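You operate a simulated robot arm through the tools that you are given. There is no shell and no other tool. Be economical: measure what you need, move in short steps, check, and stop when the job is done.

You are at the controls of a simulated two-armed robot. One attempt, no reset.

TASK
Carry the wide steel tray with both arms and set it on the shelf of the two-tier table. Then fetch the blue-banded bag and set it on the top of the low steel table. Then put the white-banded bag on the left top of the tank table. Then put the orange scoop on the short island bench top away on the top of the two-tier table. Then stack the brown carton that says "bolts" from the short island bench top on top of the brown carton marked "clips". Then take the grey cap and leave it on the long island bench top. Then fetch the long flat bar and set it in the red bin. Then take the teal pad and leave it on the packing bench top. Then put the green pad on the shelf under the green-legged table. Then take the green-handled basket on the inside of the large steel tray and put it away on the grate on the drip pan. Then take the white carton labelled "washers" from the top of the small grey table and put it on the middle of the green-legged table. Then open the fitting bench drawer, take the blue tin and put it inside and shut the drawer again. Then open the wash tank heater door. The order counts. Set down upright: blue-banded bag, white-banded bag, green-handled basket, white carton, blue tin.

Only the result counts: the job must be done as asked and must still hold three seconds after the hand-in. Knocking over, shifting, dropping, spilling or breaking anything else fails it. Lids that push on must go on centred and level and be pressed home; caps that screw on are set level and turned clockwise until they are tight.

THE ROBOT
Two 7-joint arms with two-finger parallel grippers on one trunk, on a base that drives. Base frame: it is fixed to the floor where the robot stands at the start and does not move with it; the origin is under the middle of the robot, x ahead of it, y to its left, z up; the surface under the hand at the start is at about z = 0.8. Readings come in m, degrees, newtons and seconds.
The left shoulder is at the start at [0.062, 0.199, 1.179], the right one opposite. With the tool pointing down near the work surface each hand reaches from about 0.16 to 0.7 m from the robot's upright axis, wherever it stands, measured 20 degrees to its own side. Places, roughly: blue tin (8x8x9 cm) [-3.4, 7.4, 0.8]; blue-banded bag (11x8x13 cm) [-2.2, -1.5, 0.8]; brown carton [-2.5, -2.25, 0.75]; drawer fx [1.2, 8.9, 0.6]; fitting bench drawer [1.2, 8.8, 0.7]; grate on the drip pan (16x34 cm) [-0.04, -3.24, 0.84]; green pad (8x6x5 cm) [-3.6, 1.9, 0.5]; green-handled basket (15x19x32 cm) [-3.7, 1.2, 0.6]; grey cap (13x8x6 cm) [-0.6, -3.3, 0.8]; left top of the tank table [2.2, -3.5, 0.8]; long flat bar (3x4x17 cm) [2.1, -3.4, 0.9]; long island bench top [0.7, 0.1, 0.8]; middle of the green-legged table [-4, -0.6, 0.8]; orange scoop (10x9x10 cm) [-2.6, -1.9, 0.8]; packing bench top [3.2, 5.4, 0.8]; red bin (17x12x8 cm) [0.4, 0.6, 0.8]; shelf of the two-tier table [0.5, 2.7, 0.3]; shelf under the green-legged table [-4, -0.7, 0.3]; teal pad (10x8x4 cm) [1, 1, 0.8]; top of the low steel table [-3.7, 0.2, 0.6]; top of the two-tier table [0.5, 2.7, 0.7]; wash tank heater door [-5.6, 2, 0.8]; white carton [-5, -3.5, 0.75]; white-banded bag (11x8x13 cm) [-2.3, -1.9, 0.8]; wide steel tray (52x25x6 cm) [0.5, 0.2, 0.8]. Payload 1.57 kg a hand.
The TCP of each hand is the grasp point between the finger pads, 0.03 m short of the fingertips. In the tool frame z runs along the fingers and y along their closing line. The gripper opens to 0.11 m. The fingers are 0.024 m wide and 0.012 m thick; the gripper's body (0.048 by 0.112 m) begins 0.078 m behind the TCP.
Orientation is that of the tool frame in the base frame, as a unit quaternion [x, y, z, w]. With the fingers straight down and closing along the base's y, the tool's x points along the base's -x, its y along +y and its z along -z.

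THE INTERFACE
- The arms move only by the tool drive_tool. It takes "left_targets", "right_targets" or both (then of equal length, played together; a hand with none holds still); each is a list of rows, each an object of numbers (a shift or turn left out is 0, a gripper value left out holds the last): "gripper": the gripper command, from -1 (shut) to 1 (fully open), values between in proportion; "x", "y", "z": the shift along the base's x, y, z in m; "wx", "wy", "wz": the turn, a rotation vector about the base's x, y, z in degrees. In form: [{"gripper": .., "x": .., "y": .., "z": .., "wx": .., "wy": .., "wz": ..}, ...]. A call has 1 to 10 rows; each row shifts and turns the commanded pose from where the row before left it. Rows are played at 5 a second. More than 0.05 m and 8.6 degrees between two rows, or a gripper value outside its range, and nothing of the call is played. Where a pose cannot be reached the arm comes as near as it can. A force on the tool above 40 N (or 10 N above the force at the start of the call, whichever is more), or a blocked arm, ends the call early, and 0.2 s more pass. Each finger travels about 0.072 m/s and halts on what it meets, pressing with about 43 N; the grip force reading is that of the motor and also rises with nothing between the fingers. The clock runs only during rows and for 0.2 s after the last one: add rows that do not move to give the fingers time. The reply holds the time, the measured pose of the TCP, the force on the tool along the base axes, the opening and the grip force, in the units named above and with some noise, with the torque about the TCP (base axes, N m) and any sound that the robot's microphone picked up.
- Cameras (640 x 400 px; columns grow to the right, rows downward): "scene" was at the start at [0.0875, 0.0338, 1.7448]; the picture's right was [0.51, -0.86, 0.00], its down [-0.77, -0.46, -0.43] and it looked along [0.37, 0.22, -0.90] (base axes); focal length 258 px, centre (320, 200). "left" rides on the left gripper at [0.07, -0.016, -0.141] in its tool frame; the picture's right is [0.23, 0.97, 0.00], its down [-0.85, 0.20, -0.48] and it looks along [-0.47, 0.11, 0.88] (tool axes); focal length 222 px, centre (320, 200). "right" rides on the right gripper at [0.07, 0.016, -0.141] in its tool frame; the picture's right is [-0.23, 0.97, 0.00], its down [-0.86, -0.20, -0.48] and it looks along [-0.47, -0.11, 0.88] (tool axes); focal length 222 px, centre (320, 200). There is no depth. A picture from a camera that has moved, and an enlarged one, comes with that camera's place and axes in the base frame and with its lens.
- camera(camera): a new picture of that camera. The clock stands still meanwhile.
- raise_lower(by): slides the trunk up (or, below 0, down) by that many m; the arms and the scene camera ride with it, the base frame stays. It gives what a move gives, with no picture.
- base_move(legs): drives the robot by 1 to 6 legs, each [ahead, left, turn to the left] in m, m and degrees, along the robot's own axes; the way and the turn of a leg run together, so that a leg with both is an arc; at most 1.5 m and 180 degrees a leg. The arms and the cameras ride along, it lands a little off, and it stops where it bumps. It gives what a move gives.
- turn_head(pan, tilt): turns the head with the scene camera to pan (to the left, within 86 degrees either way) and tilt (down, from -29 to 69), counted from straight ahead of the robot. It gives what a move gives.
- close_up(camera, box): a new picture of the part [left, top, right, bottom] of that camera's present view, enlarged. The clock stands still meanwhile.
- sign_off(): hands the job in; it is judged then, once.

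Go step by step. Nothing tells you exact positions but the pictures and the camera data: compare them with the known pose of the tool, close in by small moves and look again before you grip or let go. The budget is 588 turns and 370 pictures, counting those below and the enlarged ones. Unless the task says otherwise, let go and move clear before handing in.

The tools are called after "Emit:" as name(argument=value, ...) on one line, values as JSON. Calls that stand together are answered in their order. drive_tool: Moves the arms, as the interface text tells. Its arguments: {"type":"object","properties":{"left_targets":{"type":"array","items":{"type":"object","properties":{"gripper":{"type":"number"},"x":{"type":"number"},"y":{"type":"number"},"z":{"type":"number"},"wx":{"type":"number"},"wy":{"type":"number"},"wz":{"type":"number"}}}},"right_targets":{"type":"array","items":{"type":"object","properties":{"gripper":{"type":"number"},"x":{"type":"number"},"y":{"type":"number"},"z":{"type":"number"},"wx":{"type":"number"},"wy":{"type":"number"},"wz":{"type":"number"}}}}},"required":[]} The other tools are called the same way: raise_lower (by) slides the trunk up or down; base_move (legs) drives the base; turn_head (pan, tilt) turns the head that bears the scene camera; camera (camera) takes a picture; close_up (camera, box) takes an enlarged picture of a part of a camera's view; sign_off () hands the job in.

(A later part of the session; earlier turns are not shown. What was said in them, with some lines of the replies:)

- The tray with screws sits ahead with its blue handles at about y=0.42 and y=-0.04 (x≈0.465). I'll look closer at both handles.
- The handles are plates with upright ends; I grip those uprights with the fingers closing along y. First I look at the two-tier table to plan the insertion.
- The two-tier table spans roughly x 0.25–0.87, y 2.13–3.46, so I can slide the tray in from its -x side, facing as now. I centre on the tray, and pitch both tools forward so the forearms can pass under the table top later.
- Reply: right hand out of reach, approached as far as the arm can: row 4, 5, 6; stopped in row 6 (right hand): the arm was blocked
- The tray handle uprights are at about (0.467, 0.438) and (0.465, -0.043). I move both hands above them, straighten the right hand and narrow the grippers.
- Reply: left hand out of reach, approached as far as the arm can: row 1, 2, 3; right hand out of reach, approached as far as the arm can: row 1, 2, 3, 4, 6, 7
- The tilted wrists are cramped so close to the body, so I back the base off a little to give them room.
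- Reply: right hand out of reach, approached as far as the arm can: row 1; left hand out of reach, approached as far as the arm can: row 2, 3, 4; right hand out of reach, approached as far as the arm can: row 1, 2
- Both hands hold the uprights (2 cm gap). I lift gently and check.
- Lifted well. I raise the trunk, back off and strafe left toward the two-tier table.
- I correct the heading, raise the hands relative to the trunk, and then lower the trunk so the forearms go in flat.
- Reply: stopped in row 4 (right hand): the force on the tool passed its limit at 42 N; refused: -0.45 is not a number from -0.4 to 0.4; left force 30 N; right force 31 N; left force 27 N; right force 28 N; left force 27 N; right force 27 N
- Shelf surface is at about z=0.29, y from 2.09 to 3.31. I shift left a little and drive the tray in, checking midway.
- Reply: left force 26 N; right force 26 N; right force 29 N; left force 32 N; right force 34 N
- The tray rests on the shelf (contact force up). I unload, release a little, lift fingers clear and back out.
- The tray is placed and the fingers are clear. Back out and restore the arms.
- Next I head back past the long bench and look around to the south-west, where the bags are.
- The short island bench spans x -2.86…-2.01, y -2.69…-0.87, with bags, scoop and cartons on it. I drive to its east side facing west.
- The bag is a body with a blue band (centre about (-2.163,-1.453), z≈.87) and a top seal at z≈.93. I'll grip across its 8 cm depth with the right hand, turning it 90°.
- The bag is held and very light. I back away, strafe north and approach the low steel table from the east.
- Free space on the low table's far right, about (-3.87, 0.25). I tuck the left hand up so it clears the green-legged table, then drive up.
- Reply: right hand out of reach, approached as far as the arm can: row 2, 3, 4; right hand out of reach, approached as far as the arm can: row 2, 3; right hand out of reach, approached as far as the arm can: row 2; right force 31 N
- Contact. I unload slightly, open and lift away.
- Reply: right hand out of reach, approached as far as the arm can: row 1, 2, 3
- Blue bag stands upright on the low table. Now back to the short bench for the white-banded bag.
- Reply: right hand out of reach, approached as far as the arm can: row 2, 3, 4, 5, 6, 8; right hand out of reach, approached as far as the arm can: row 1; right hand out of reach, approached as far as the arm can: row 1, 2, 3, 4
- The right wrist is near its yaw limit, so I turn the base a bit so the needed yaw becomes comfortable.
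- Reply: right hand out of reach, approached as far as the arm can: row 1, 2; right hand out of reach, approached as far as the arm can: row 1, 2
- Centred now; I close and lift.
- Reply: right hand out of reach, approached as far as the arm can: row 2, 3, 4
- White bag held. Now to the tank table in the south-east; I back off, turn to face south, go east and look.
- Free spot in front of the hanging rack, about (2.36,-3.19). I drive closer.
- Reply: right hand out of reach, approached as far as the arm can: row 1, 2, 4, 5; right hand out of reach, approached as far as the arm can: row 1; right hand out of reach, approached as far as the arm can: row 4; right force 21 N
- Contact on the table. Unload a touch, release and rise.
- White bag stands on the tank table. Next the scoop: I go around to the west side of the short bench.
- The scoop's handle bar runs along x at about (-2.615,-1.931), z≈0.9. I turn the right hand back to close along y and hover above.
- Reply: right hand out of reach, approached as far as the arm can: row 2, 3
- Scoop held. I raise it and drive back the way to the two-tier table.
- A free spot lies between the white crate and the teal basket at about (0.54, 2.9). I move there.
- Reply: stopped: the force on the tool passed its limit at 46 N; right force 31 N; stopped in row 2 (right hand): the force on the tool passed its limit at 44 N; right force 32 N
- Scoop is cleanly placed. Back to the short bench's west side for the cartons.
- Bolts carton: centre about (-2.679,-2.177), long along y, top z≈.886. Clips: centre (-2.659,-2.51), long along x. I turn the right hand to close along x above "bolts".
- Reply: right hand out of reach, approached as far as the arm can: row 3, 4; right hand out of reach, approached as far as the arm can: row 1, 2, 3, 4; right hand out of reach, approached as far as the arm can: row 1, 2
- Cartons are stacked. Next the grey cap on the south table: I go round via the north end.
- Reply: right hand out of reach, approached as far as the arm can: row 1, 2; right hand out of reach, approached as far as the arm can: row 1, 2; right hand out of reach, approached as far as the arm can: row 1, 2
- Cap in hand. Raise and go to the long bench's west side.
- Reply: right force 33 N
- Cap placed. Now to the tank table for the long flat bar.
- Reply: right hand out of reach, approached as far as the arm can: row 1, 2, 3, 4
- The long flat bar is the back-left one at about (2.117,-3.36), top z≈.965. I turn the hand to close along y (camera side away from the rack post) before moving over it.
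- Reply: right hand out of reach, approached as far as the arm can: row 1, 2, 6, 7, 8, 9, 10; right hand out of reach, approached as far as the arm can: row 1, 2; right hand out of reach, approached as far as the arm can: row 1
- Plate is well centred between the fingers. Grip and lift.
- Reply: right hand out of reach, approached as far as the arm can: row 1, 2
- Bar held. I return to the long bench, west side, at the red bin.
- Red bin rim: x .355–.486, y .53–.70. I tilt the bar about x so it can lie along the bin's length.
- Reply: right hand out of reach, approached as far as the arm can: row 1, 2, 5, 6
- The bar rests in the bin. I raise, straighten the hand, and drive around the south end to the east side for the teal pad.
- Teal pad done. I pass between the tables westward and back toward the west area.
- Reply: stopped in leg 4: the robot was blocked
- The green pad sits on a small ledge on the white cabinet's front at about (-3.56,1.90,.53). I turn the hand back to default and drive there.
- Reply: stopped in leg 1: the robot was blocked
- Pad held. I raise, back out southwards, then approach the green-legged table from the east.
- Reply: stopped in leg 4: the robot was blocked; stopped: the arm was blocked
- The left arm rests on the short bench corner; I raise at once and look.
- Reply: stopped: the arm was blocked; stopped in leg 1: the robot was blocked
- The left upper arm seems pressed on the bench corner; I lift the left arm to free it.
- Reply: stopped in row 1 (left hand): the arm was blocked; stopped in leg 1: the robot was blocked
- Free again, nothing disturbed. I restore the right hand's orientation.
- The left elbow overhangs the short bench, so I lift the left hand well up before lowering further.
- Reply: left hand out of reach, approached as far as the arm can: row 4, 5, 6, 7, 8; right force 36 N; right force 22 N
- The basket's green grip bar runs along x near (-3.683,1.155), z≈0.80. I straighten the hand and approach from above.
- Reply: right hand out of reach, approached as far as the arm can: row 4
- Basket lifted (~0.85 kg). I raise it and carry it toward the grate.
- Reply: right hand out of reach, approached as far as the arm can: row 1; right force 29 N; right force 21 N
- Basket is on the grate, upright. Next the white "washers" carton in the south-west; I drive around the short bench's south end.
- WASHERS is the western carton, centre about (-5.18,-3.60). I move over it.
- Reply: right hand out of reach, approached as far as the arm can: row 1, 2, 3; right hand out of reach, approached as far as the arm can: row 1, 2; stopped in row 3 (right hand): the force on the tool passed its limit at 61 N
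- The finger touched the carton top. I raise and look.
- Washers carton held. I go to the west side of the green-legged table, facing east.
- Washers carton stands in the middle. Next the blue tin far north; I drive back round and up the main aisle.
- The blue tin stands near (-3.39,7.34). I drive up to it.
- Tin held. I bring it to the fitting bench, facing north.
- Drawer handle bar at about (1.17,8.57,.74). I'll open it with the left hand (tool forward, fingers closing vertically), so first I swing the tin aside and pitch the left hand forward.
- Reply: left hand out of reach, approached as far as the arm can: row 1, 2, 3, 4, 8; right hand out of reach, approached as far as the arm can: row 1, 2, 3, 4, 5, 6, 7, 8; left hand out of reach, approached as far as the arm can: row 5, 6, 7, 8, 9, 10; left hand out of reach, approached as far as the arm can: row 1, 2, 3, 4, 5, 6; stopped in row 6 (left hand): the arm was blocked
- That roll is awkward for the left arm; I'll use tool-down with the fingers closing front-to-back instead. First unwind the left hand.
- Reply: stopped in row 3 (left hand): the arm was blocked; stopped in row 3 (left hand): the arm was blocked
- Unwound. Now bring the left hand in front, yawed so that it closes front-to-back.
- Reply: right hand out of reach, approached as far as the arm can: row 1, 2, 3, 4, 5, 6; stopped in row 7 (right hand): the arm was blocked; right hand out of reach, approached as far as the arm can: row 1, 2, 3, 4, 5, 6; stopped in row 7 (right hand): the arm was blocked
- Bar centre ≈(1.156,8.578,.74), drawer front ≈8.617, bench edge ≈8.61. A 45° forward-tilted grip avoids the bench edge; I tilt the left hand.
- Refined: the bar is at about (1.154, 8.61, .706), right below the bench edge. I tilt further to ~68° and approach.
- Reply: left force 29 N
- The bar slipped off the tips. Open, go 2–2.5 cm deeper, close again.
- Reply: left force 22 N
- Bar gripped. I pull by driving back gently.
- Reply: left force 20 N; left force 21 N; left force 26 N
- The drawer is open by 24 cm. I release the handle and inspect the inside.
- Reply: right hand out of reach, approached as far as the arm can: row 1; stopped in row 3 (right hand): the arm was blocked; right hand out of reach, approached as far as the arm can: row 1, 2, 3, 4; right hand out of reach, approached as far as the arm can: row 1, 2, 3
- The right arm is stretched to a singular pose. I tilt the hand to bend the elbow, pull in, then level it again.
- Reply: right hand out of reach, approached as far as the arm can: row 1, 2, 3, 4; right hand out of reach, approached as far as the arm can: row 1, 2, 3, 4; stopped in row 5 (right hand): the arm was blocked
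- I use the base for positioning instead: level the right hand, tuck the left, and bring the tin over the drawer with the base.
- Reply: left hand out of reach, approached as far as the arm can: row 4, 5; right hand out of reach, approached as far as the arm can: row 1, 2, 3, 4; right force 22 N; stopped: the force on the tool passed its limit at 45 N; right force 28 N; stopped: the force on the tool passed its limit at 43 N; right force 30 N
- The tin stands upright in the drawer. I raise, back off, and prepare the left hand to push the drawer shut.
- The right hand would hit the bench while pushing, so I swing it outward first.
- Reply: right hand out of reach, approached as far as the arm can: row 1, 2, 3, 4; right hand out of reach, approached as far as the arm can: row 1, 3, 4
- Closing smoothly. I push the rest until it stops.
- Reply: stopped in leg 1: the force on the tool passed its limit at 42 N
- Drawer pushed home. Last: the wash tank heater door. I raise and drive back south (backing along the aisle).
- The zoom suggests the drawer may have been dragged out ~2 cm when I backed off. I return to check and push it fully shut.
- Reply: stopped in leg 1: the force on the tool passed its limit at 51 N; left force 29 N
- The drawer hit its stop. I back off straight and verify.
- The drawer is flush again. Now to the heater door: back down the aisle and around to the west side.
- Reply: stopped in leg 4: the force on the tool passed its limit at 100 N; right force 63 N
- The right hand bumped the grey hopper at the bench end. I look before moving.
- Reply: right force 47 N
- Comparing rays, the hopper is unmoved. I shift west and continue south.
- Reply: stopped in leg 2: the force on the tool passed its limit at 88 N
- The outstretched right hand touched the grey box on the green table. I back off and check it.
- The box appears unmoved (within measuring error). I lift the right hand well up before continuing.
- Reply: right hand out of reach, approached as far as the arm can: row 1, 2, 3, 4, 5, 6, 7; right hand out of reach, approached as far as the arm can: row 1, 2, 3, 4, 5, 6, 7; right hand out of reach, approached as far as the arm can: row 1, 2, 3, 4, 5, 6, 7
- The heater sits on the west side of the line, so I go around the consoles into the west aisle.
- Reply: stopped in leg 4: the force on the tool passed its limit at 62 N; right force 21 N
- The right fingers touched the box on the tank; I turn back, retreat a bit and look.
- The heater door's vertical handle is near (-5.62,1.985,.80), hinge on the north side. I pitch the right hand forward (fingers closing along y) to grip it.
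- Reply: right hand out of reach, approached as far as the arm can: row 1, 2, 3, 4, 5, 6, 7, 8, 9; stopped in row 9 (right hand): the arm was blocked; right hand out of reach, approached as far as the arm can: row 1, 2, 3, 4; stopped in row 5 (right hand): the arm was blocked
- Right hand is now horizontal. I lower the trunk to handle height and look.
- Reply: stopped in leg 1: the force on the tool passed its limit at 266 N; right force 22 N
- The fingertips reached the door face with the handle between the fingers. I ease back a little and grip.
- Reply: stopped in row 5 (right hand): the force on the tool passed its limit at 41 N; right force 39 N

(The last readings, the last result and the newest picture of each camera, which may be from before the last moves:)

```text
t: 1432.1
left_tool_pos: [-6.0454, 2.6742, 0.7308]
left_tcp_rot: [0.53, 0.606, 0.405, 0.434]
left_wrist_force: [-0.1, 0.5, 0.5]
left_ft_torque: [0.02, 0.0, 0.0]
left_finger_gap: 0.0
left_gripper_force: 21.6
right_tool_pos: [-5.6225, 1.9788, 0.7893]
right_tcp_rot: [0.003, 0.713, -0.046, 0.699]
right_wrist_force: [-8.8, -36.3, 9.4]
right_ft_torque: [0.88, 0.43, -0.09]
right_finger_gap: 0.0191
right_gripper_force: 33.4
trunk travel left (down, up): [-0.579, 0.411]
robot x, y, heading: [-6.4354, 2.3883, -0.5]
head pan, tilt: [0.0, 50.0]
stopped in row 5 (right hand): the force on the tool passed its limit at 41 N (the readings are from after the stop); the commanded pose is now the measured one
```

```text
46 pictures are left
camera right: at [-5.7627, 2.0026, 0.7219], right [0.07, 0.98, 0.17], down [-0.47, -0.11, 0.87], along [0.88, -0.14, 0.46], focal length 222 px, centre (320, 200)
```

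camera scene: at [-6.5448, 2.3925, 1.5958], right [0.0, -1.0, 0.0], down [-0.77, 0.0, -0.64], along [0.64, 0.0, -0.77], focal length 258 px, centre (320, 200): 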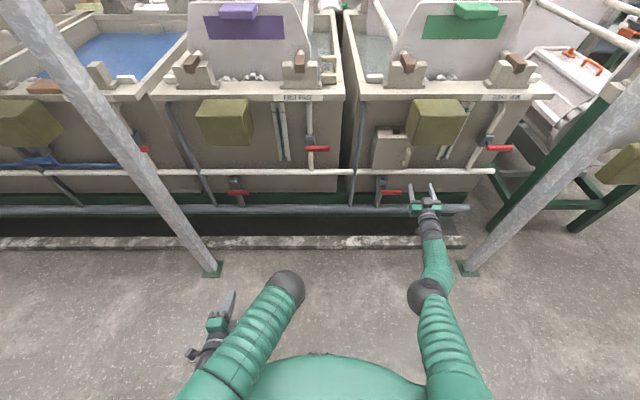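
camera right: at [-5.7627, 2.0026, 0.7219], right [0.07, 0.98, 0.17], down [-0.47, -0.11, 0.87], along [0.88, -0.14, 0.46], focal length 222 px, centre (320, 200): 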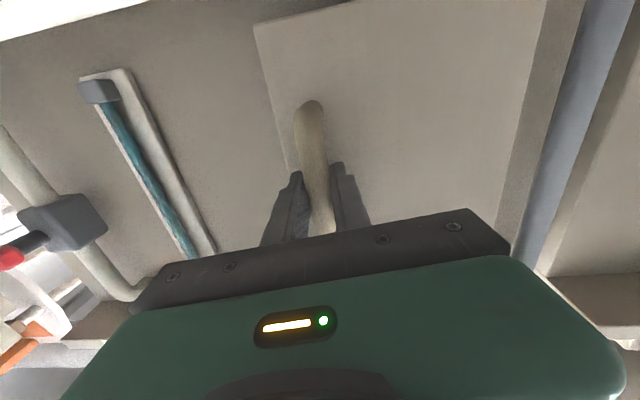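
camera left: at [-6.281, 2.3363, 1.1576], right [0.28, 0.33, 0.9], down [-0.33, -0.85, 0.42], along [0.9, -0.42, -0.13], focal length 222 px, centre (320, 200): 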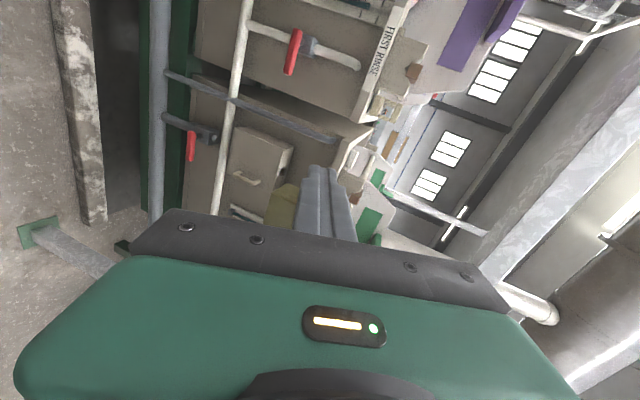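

Handle gripped. I relieve the side load and pull gently.

Emit:
base_move(legs=[[0, -0.008, 0]])

Emit:
base_move(legs=[[-0.04, 0.002, 0]])

Emit:
camera(camera="right")

```text
t: 1432.8
left_tool_pos: [-6.046, 2.6684, 0.7301]
left_tcp_rot: [0.53, 0.606, 0.405, 0.433]
left_wrist_force: [0.3, 0.5, 0.8]
left_ft_torque: [0.0, 0.0, 0.01]
left_finger_gap: 0.0002
left_gripper_force: 21.1
right_tool_pos: [-5.6208, 1.9801, 0.7907]
right_tcp_rot: [-0.002, 0.713, -0.045, 0.7]
right_wrist_force: [-7.0, -29.5, 9.2]
right_ft_torque: [0.87, -0.36, -0.06]
right_finger_gap: 0.0192
right_gripper_force: 33.2
trunk travel left (down, up): [-0.579, 0.411]
robot x, y, heading: [-6.4379, 2.378, -0.4]
head pan, tilt: [0.0, 50.0]
```

```text
t: 1433.7
left_tool_pos: [-6.0854, 2.6734, 0.7288]
left_tcp_rot: [0.528, 0.608, 0.403, 0.435]
left_wrist_force: [0.3, -0.5, 0.4]
left_ft_torque: [0.03, 0.02, 0.07]
left_finger_gap: 0.0
left_gripper_force: 21.3
right_tool_pos: [-5.657, 1.9942, 0.7902]
right_tcp_rot: [-0.01, 0.714, -0.041, 0.699]
right_wrist_force: [4.6, 8.5, 4.5]
right_ft_torque: [0.81, 0.72, 0.03]
right_finger_gap: 0.019
right_gripper_force: 33.2
trunk travel left (down, up): [-0.579, 0.411]
robot x, y, heading: [-6.4804, 2.3873, -0.1]
head pan, tilt: [0.0, 50.0]
```

```text
45 pictures are left
camera right: at [-5.7982, 2.013, 0.7218], right [0.05, 0.99, 0.16], down [-0.47, -0.12, 0.88], along [0.88, -0.12, 0.46], focal length 222 px, centre (320, 200)
```

right: 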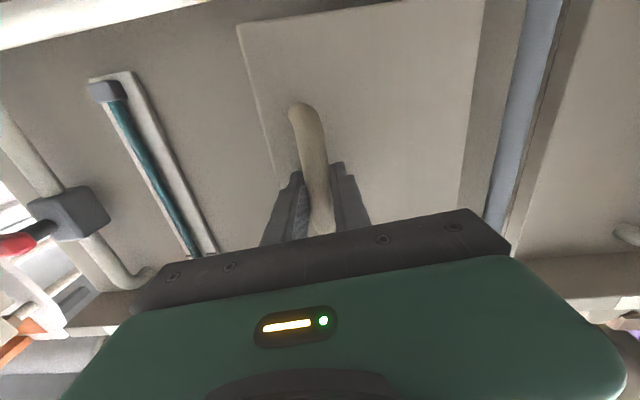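

The door is swinging. I follow the arc with small base moves.

Emit:
base_move(legs=[[-0.035, 0.022, 0], [-0.02, 0.022, 0]])

Emit:
camera(camera="right")

```text
t: 1435.0
left_tool_pos: [-6.1394, 2.715, 0.7295]
left_tcp_rot: [0.528, 0.607, 0.404, 0.435]
left_wrist_force: [0.4, -0.1, 0.0]
left_ft_torque: [0.0, 0.0, 0.01]
left_finger_gap: 0.0
left_gripper_force: 21.3
right_tool_pos: [-5.7076, 2.0428, 0.789]
right_tcp_rot: [-0.013, 0.712, -0.032, 0.702]
right_wrist_force: [21.3, 12.9, 5.4]
right_ft_torque: [0.68, -0.17, -0.1]
right_finger_gap: 0.0193
right_gripper_force: 33.4
trunk travel left (down, up): [-0.579, 0.411]
robot x, y, heading: [-6.5356, 2.4297, -0.7]
head pan, tilt: [0.0, 50.0]
```

```text
44 pictures are left
camera right: at [-5.8496, 2.0595, 0.7209], right [0.03, 0.99, 0.17], down [-0.47, -0.13, 0.87], along [0.88, -0.1, 0.46], focal length 222 px, centre (320, 200)
```

right: 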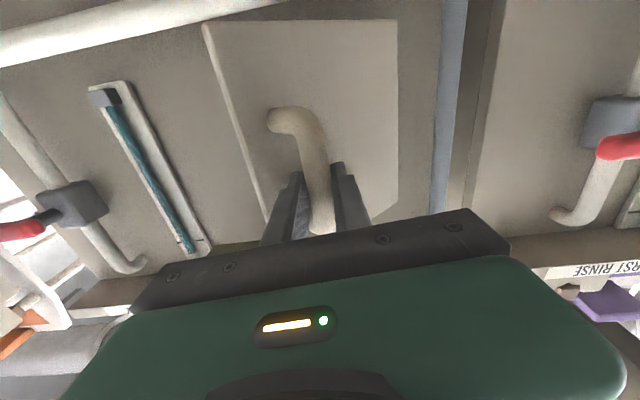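

Emit:
base_move(legs=[[-0.012, 0.032, 0]])

Emit:
base_move(legs=[[-0.01, 0.035, 0]])

Emit:
camera(camera="right")

```text
t: 1435.9
left_tool_pos: [-6.1548, 2.7439, 0.7326]
left_tcp_rot: [0.527, 0.607, 0.405, 0.435]
left_wrist_force: [-0.1, -0.5, -0.5]
left_ft_torque: [0.02, -0.02, 0.02]
left_finger_gap: 0.0
left_gripper_force: 21.0
right_tool_pos: [-5.7179, 2.0829, 0.7951]
right_tcp_rot: [-0.018, 0.707, -0.025, 0.707]
right_wrist_force: [7.6, 23.2, 9.2]
right_ft_torque: [2.14, 0.4, 2.92]
right_finger_gap: 0.019
right_gripper_force: 33.1
trunk travel left (down, up): [-0.579, 0.411]
robot x, y, heading: [-6.5425, 2.4564, -0.0]
head pan, tilt: [0.0, 50.0]
```

```text
t: 1436.7
left_tool_pos: [-6.1652, 2.7676, 0.7373]
left_tcp_rot: [0.53, 0.603, 0.408, 0.434]
left_wrist_force: [-0.5, 0.7, 0.0]
left_ft_torque: [0.02, 0.01, 0.0]
left_finger_gap: 0.0
left_gripper_force: 21.3
right_tool_pos: [-5.7254, 2.1093, 0.7962]
right_tcp_rot: [-0.016, 0.704, -0.016, 0.71]
right_wrist_force: [8.6, -0.7, 8.7]
right_ft_torque: [0.67, 0.03, -0.15]
right_finger_gap: 0.0191
right_gripper_force: 33.3
trunk travel left (down, up): [-0.579, 0.411]
robot x, y, heading: [-6.556, 2.4938, 0.0]
head pan, tilt: [0.0, 50.0]
```

```text
43 pictures are left
camera right: at [-5.8668, 2.1235, 0.7241], right [0.0, 0.98, 0.18], down [-0.49, -0.16, 0.86], along [0.87, -0.09, 0.48], focal length 222 px, centre (320, 200)
```

right: 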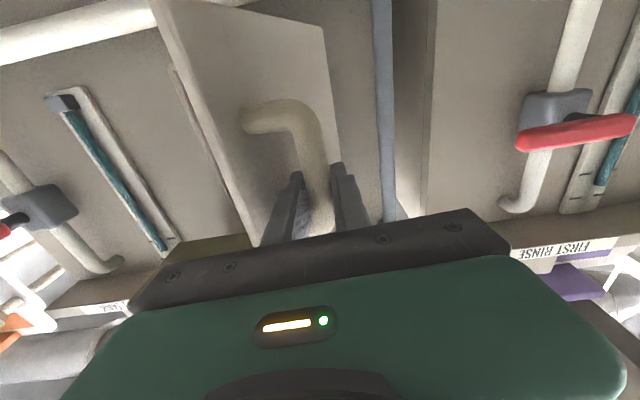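

Emit:
base_move(legs=[[0.0, 0.035, 0]])

Emit:
base_move(legs=[[0.01, 0.035, 0]])

Emit:
camera(camera="right")

```text
t: 1437.6
left_tool_pos: [-6.1661, 2.7973, 0.739]
left_tcp_rot: [0.53, 0.602, 0.41, 0.434]
left_wrist_force: [0.8, -0.3, 1.1]
left_ft_torque: [0.05, 0.0, 0.09]
left_finger_gap: 0.0001
left_gripper_force: 21.1
right_tool_pos: [-5.7257, 2.1431, 0.797]
right_tcp_rot: [-0.016, 0.702, -0.009, 0.712]
right_wrist_force: [-1.5, -3.0, -2.7]
right_ft_torque: [0.8, -0.4, -0.16]
right_finger_gap: 0.0187
right_gripper_force: 33.2
trunk travel left (down, up): [-0.579, 0.411]
robot x, y, heading: [-6.5546, 2.5233, -0.4]
head pan, tilt: [0.0, 50.0]
```

```text
t: 1438.5
left_tool_pos: [-6.1589, 2.834, 0.7357]
left_tcp_rot: [0.529, 0.605, 0.409, 0.434]
left_wrist_force: [0.1, 0.2, 0.0]
left_ft_torque: [-0.03, -0.02, 0.1]
left_finger_gap: 0.0001
left_gripper_force: 21.8
right_tool_pos: [-5.7165, 2.1872, 0.7963]
right_tcp_rot: [-0.019, 0.701, -0.004, 0.713]
right_wrist_force: [-16.7, 3.6, -12.3]
right_ft_torque: [0.86, -0.93, -0.15]
right_finger_gap: 0.0188
right_gripper_force: 33.2
trunk travel left (down, up): [-0.579, 0.411]
robot x, y, heading: [-6.5437, 2.5535, -0.3]
head pan, tilt: [0.0, 50.0]
```

```text
42 pictures are left
camera right: at [-5.8568, 2.1993, 0.7246], right [-0.03, 0.98, 0.2], down [-0.49, -0.18, 0.85], along [0.87, -0.07, 0.48], focal length 222 px, centre (320, 200)
```

right: 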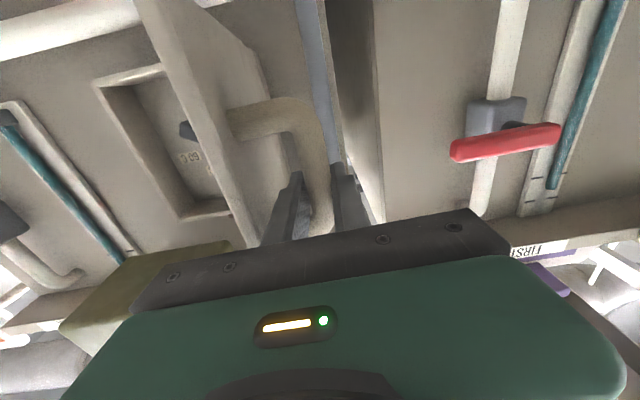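

The door is open about 95°. I release gently and withdraw west.

Emit:
drive_tool(right_targets=[{"gripper": -0.6}, {"gripper": -0.4}, {}, {}])

Emit:
base_move(legs=[[-0.06, 0, 0]])

Emit:
camera(camera="right")

```text
t: 1439.5
left_tool_pos: [-6.1577, 2.8467, 0.729]
left_tcp_rot: [0.526, 0.61, 0.403, 0.433]
left_wrist_force: [0.6, 0.0, 0.7]
left_ft_torque: [-0.02, -0.03, -0.01]
left_finger_gap: 0.0
left_gripper_force: 20.7
right_tool_pos: [-5.7108, 2.2071, 0.7958]
right_tcp_rot: [-0.027, 0.703, -0.001, 0.711]
right_wrist_force: [3.5, -1.1, -9.5]
right_ft_torque: [0.34, -0.04, 0.17]
right_finger_gap: 0.0338
right_gripper_force: 1.0
trunk travel left (down, up): [-0.579, 0.411]
robot x, y, heading: [-6.5409, 2.554, -0.5]
head pan, tilt: [0.0, 50.0]
```

```text
t: 1440.4
left_tool_pos: [-6.2182, 2.8423, 0.7314]
left_tcp_rot: [0.527, 0.609, 0.405, 0.433]
left_wrist_force: [0.3, -0.7, 0.1]
left_ft_torque: [0.01, -0.03, 0.03]
left_finger_gap: 0.0
left_gripper_force: 21.4
right_tool_pos: [-5.7738, 2.203, 0.7987]
right_tcp_rot: [-0.025, 0.701, -0.001, 0.712]
right_wrist_force: [1.1, -0.2, -1.0]
right_ft_torque: [-0.03, 0.04, -0.04]
right_finger_gap: 0.033
right_gripper_force: 0.0
trunk travel left (down, up): [-0.579, 0.411]
robot x, y, heading: [-6.6025, 2.5565, -0.6]
head pan, tilt: [0.0, 50.0]
```

```text
41 pictures are left
camera right: at [-5.9144, 2.2117, 0.7265], right [-0.04, 0.98, 0.19], down [-0.49, -0.18, 0.85], along [0.87, -0.06, 0.48], focal length 222 px, centre (320, 200)
```

right: 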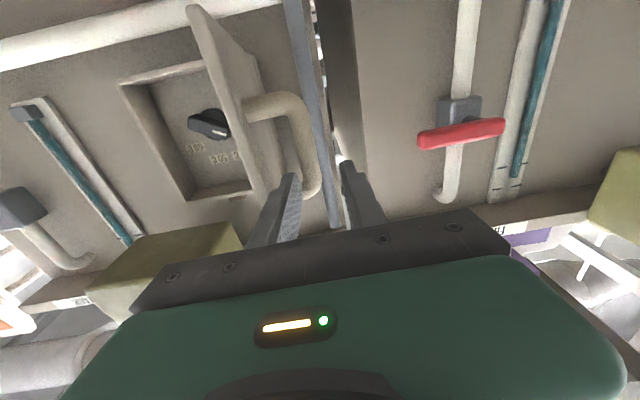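

Emit:
base_move(legs=[[-0.18, 0, 0]])

Emit:
turn_head(pan=-25, tilt=40)

Emit:
camera(camera="scene")

```text
t: 1441.9
left_tool_pos: [-6.3959, 2.8439, 0.7319]
left_tcp_rot: [0.527, 0.61, 0.405, 0.432]
left_wrist_force: [0.9, 0.9, -0.1]
left_ft_torque: [0.05, 0.05, 0.02]
left_finger_gap: 0.0002
left_gripper_force: 20.8
right_tool_pos: [-5.9506, 2.2076, 0.7993]
right_tcp_rot: [-0.025, 0.701, 0.003, 0.713]
right_wrist_force: [-0.7, 0.1, 0.4]
right_ft_torque: [0.01, 0.05, -0.01]
right_finger_gap: 0.0329
right_gripper_force: 0.1
trunk travel left (down, up): [-0.579, 0.411]
robot x, y, heading: [-6.7781, 2.5576, -0.4]
head pan, tilt: [0.0, 50.0]
```

```text
t: 1442.8
left_tool_pos: [-6.3986, 2.8465, 0.7322]
left_tcp_rot: [0.526, 0.612, 0.405, 0.431]
left_wrist_force: [-0.3, -0.3, 0.1]
left_ft_torque: [0.02, 0.0, 0.02]
left_finger_gap: 0.0001
left_gripper_force: 21.6
right_tool_pos: [-5.9514, 2.2114, 0.8003]
right_tcp_rot: [-0.027, 0.7, 0.008, 0.713]
right_wrist_force: [-0.1, -0.1, 0.0]
right_ft_torque: [-0.01, -0.02, 0.0]
right_finger_gap: 0.0332
right_gripper_force: 0.0
trunk travel left (down, up): [-0.579, 0.411]
robot x, y, heading: [-6.7796, 2.5546, -0.7]
head pan, tilt: [-25.0, 40.0]
```

```text
40 pictures are left
camera scene: at [-6.6678, 2.5173, 1.5798], right [-0.43, -0.9, 0.0], down [-0.58, 0.28, -0.76], along [0.69, -0.33, -0.65], focal length 258 px, centre (320, 200)
```

scene: 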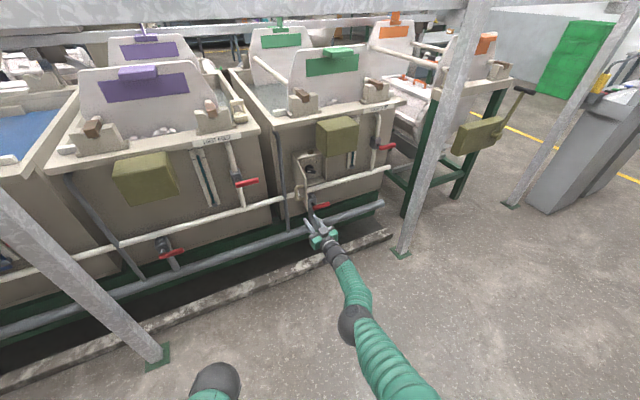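

The heater door stands open, the drawer is shut with the tin inside, and both hands are clear, so I hand the job in.

Emit:
sign_off()

```text
The job is handed in.
```

All thirteen steps are done in the order given, and the job is handed in. Four mishaps along the way could count against it:

- **Short island bench:** the robot drove into its north end once, and later jammed its body against the corner while lowering. The cartons and other items on it still looked in place afterwards.
- **Grey hopper on the long island bench:** the right hand hit it hard while I was driving past. By comparing camera views it did not move.
- **Grey box on the green-legged table:** the right hand hit its corner. Its measured position matched the earlier one to about 1 cm.
- **Contacts at the carton and wash tank:** a finger pressed on top of the "washers" carton before I picked it up. The hand also touched the box above the heater door, and the fingertips knocked the door face. I saw no damage or shift.

The fitting bench drawer was dragged about 2 cm open when I first let go of it. I went back, pushed it to its stop, and it looked flush afterwards.
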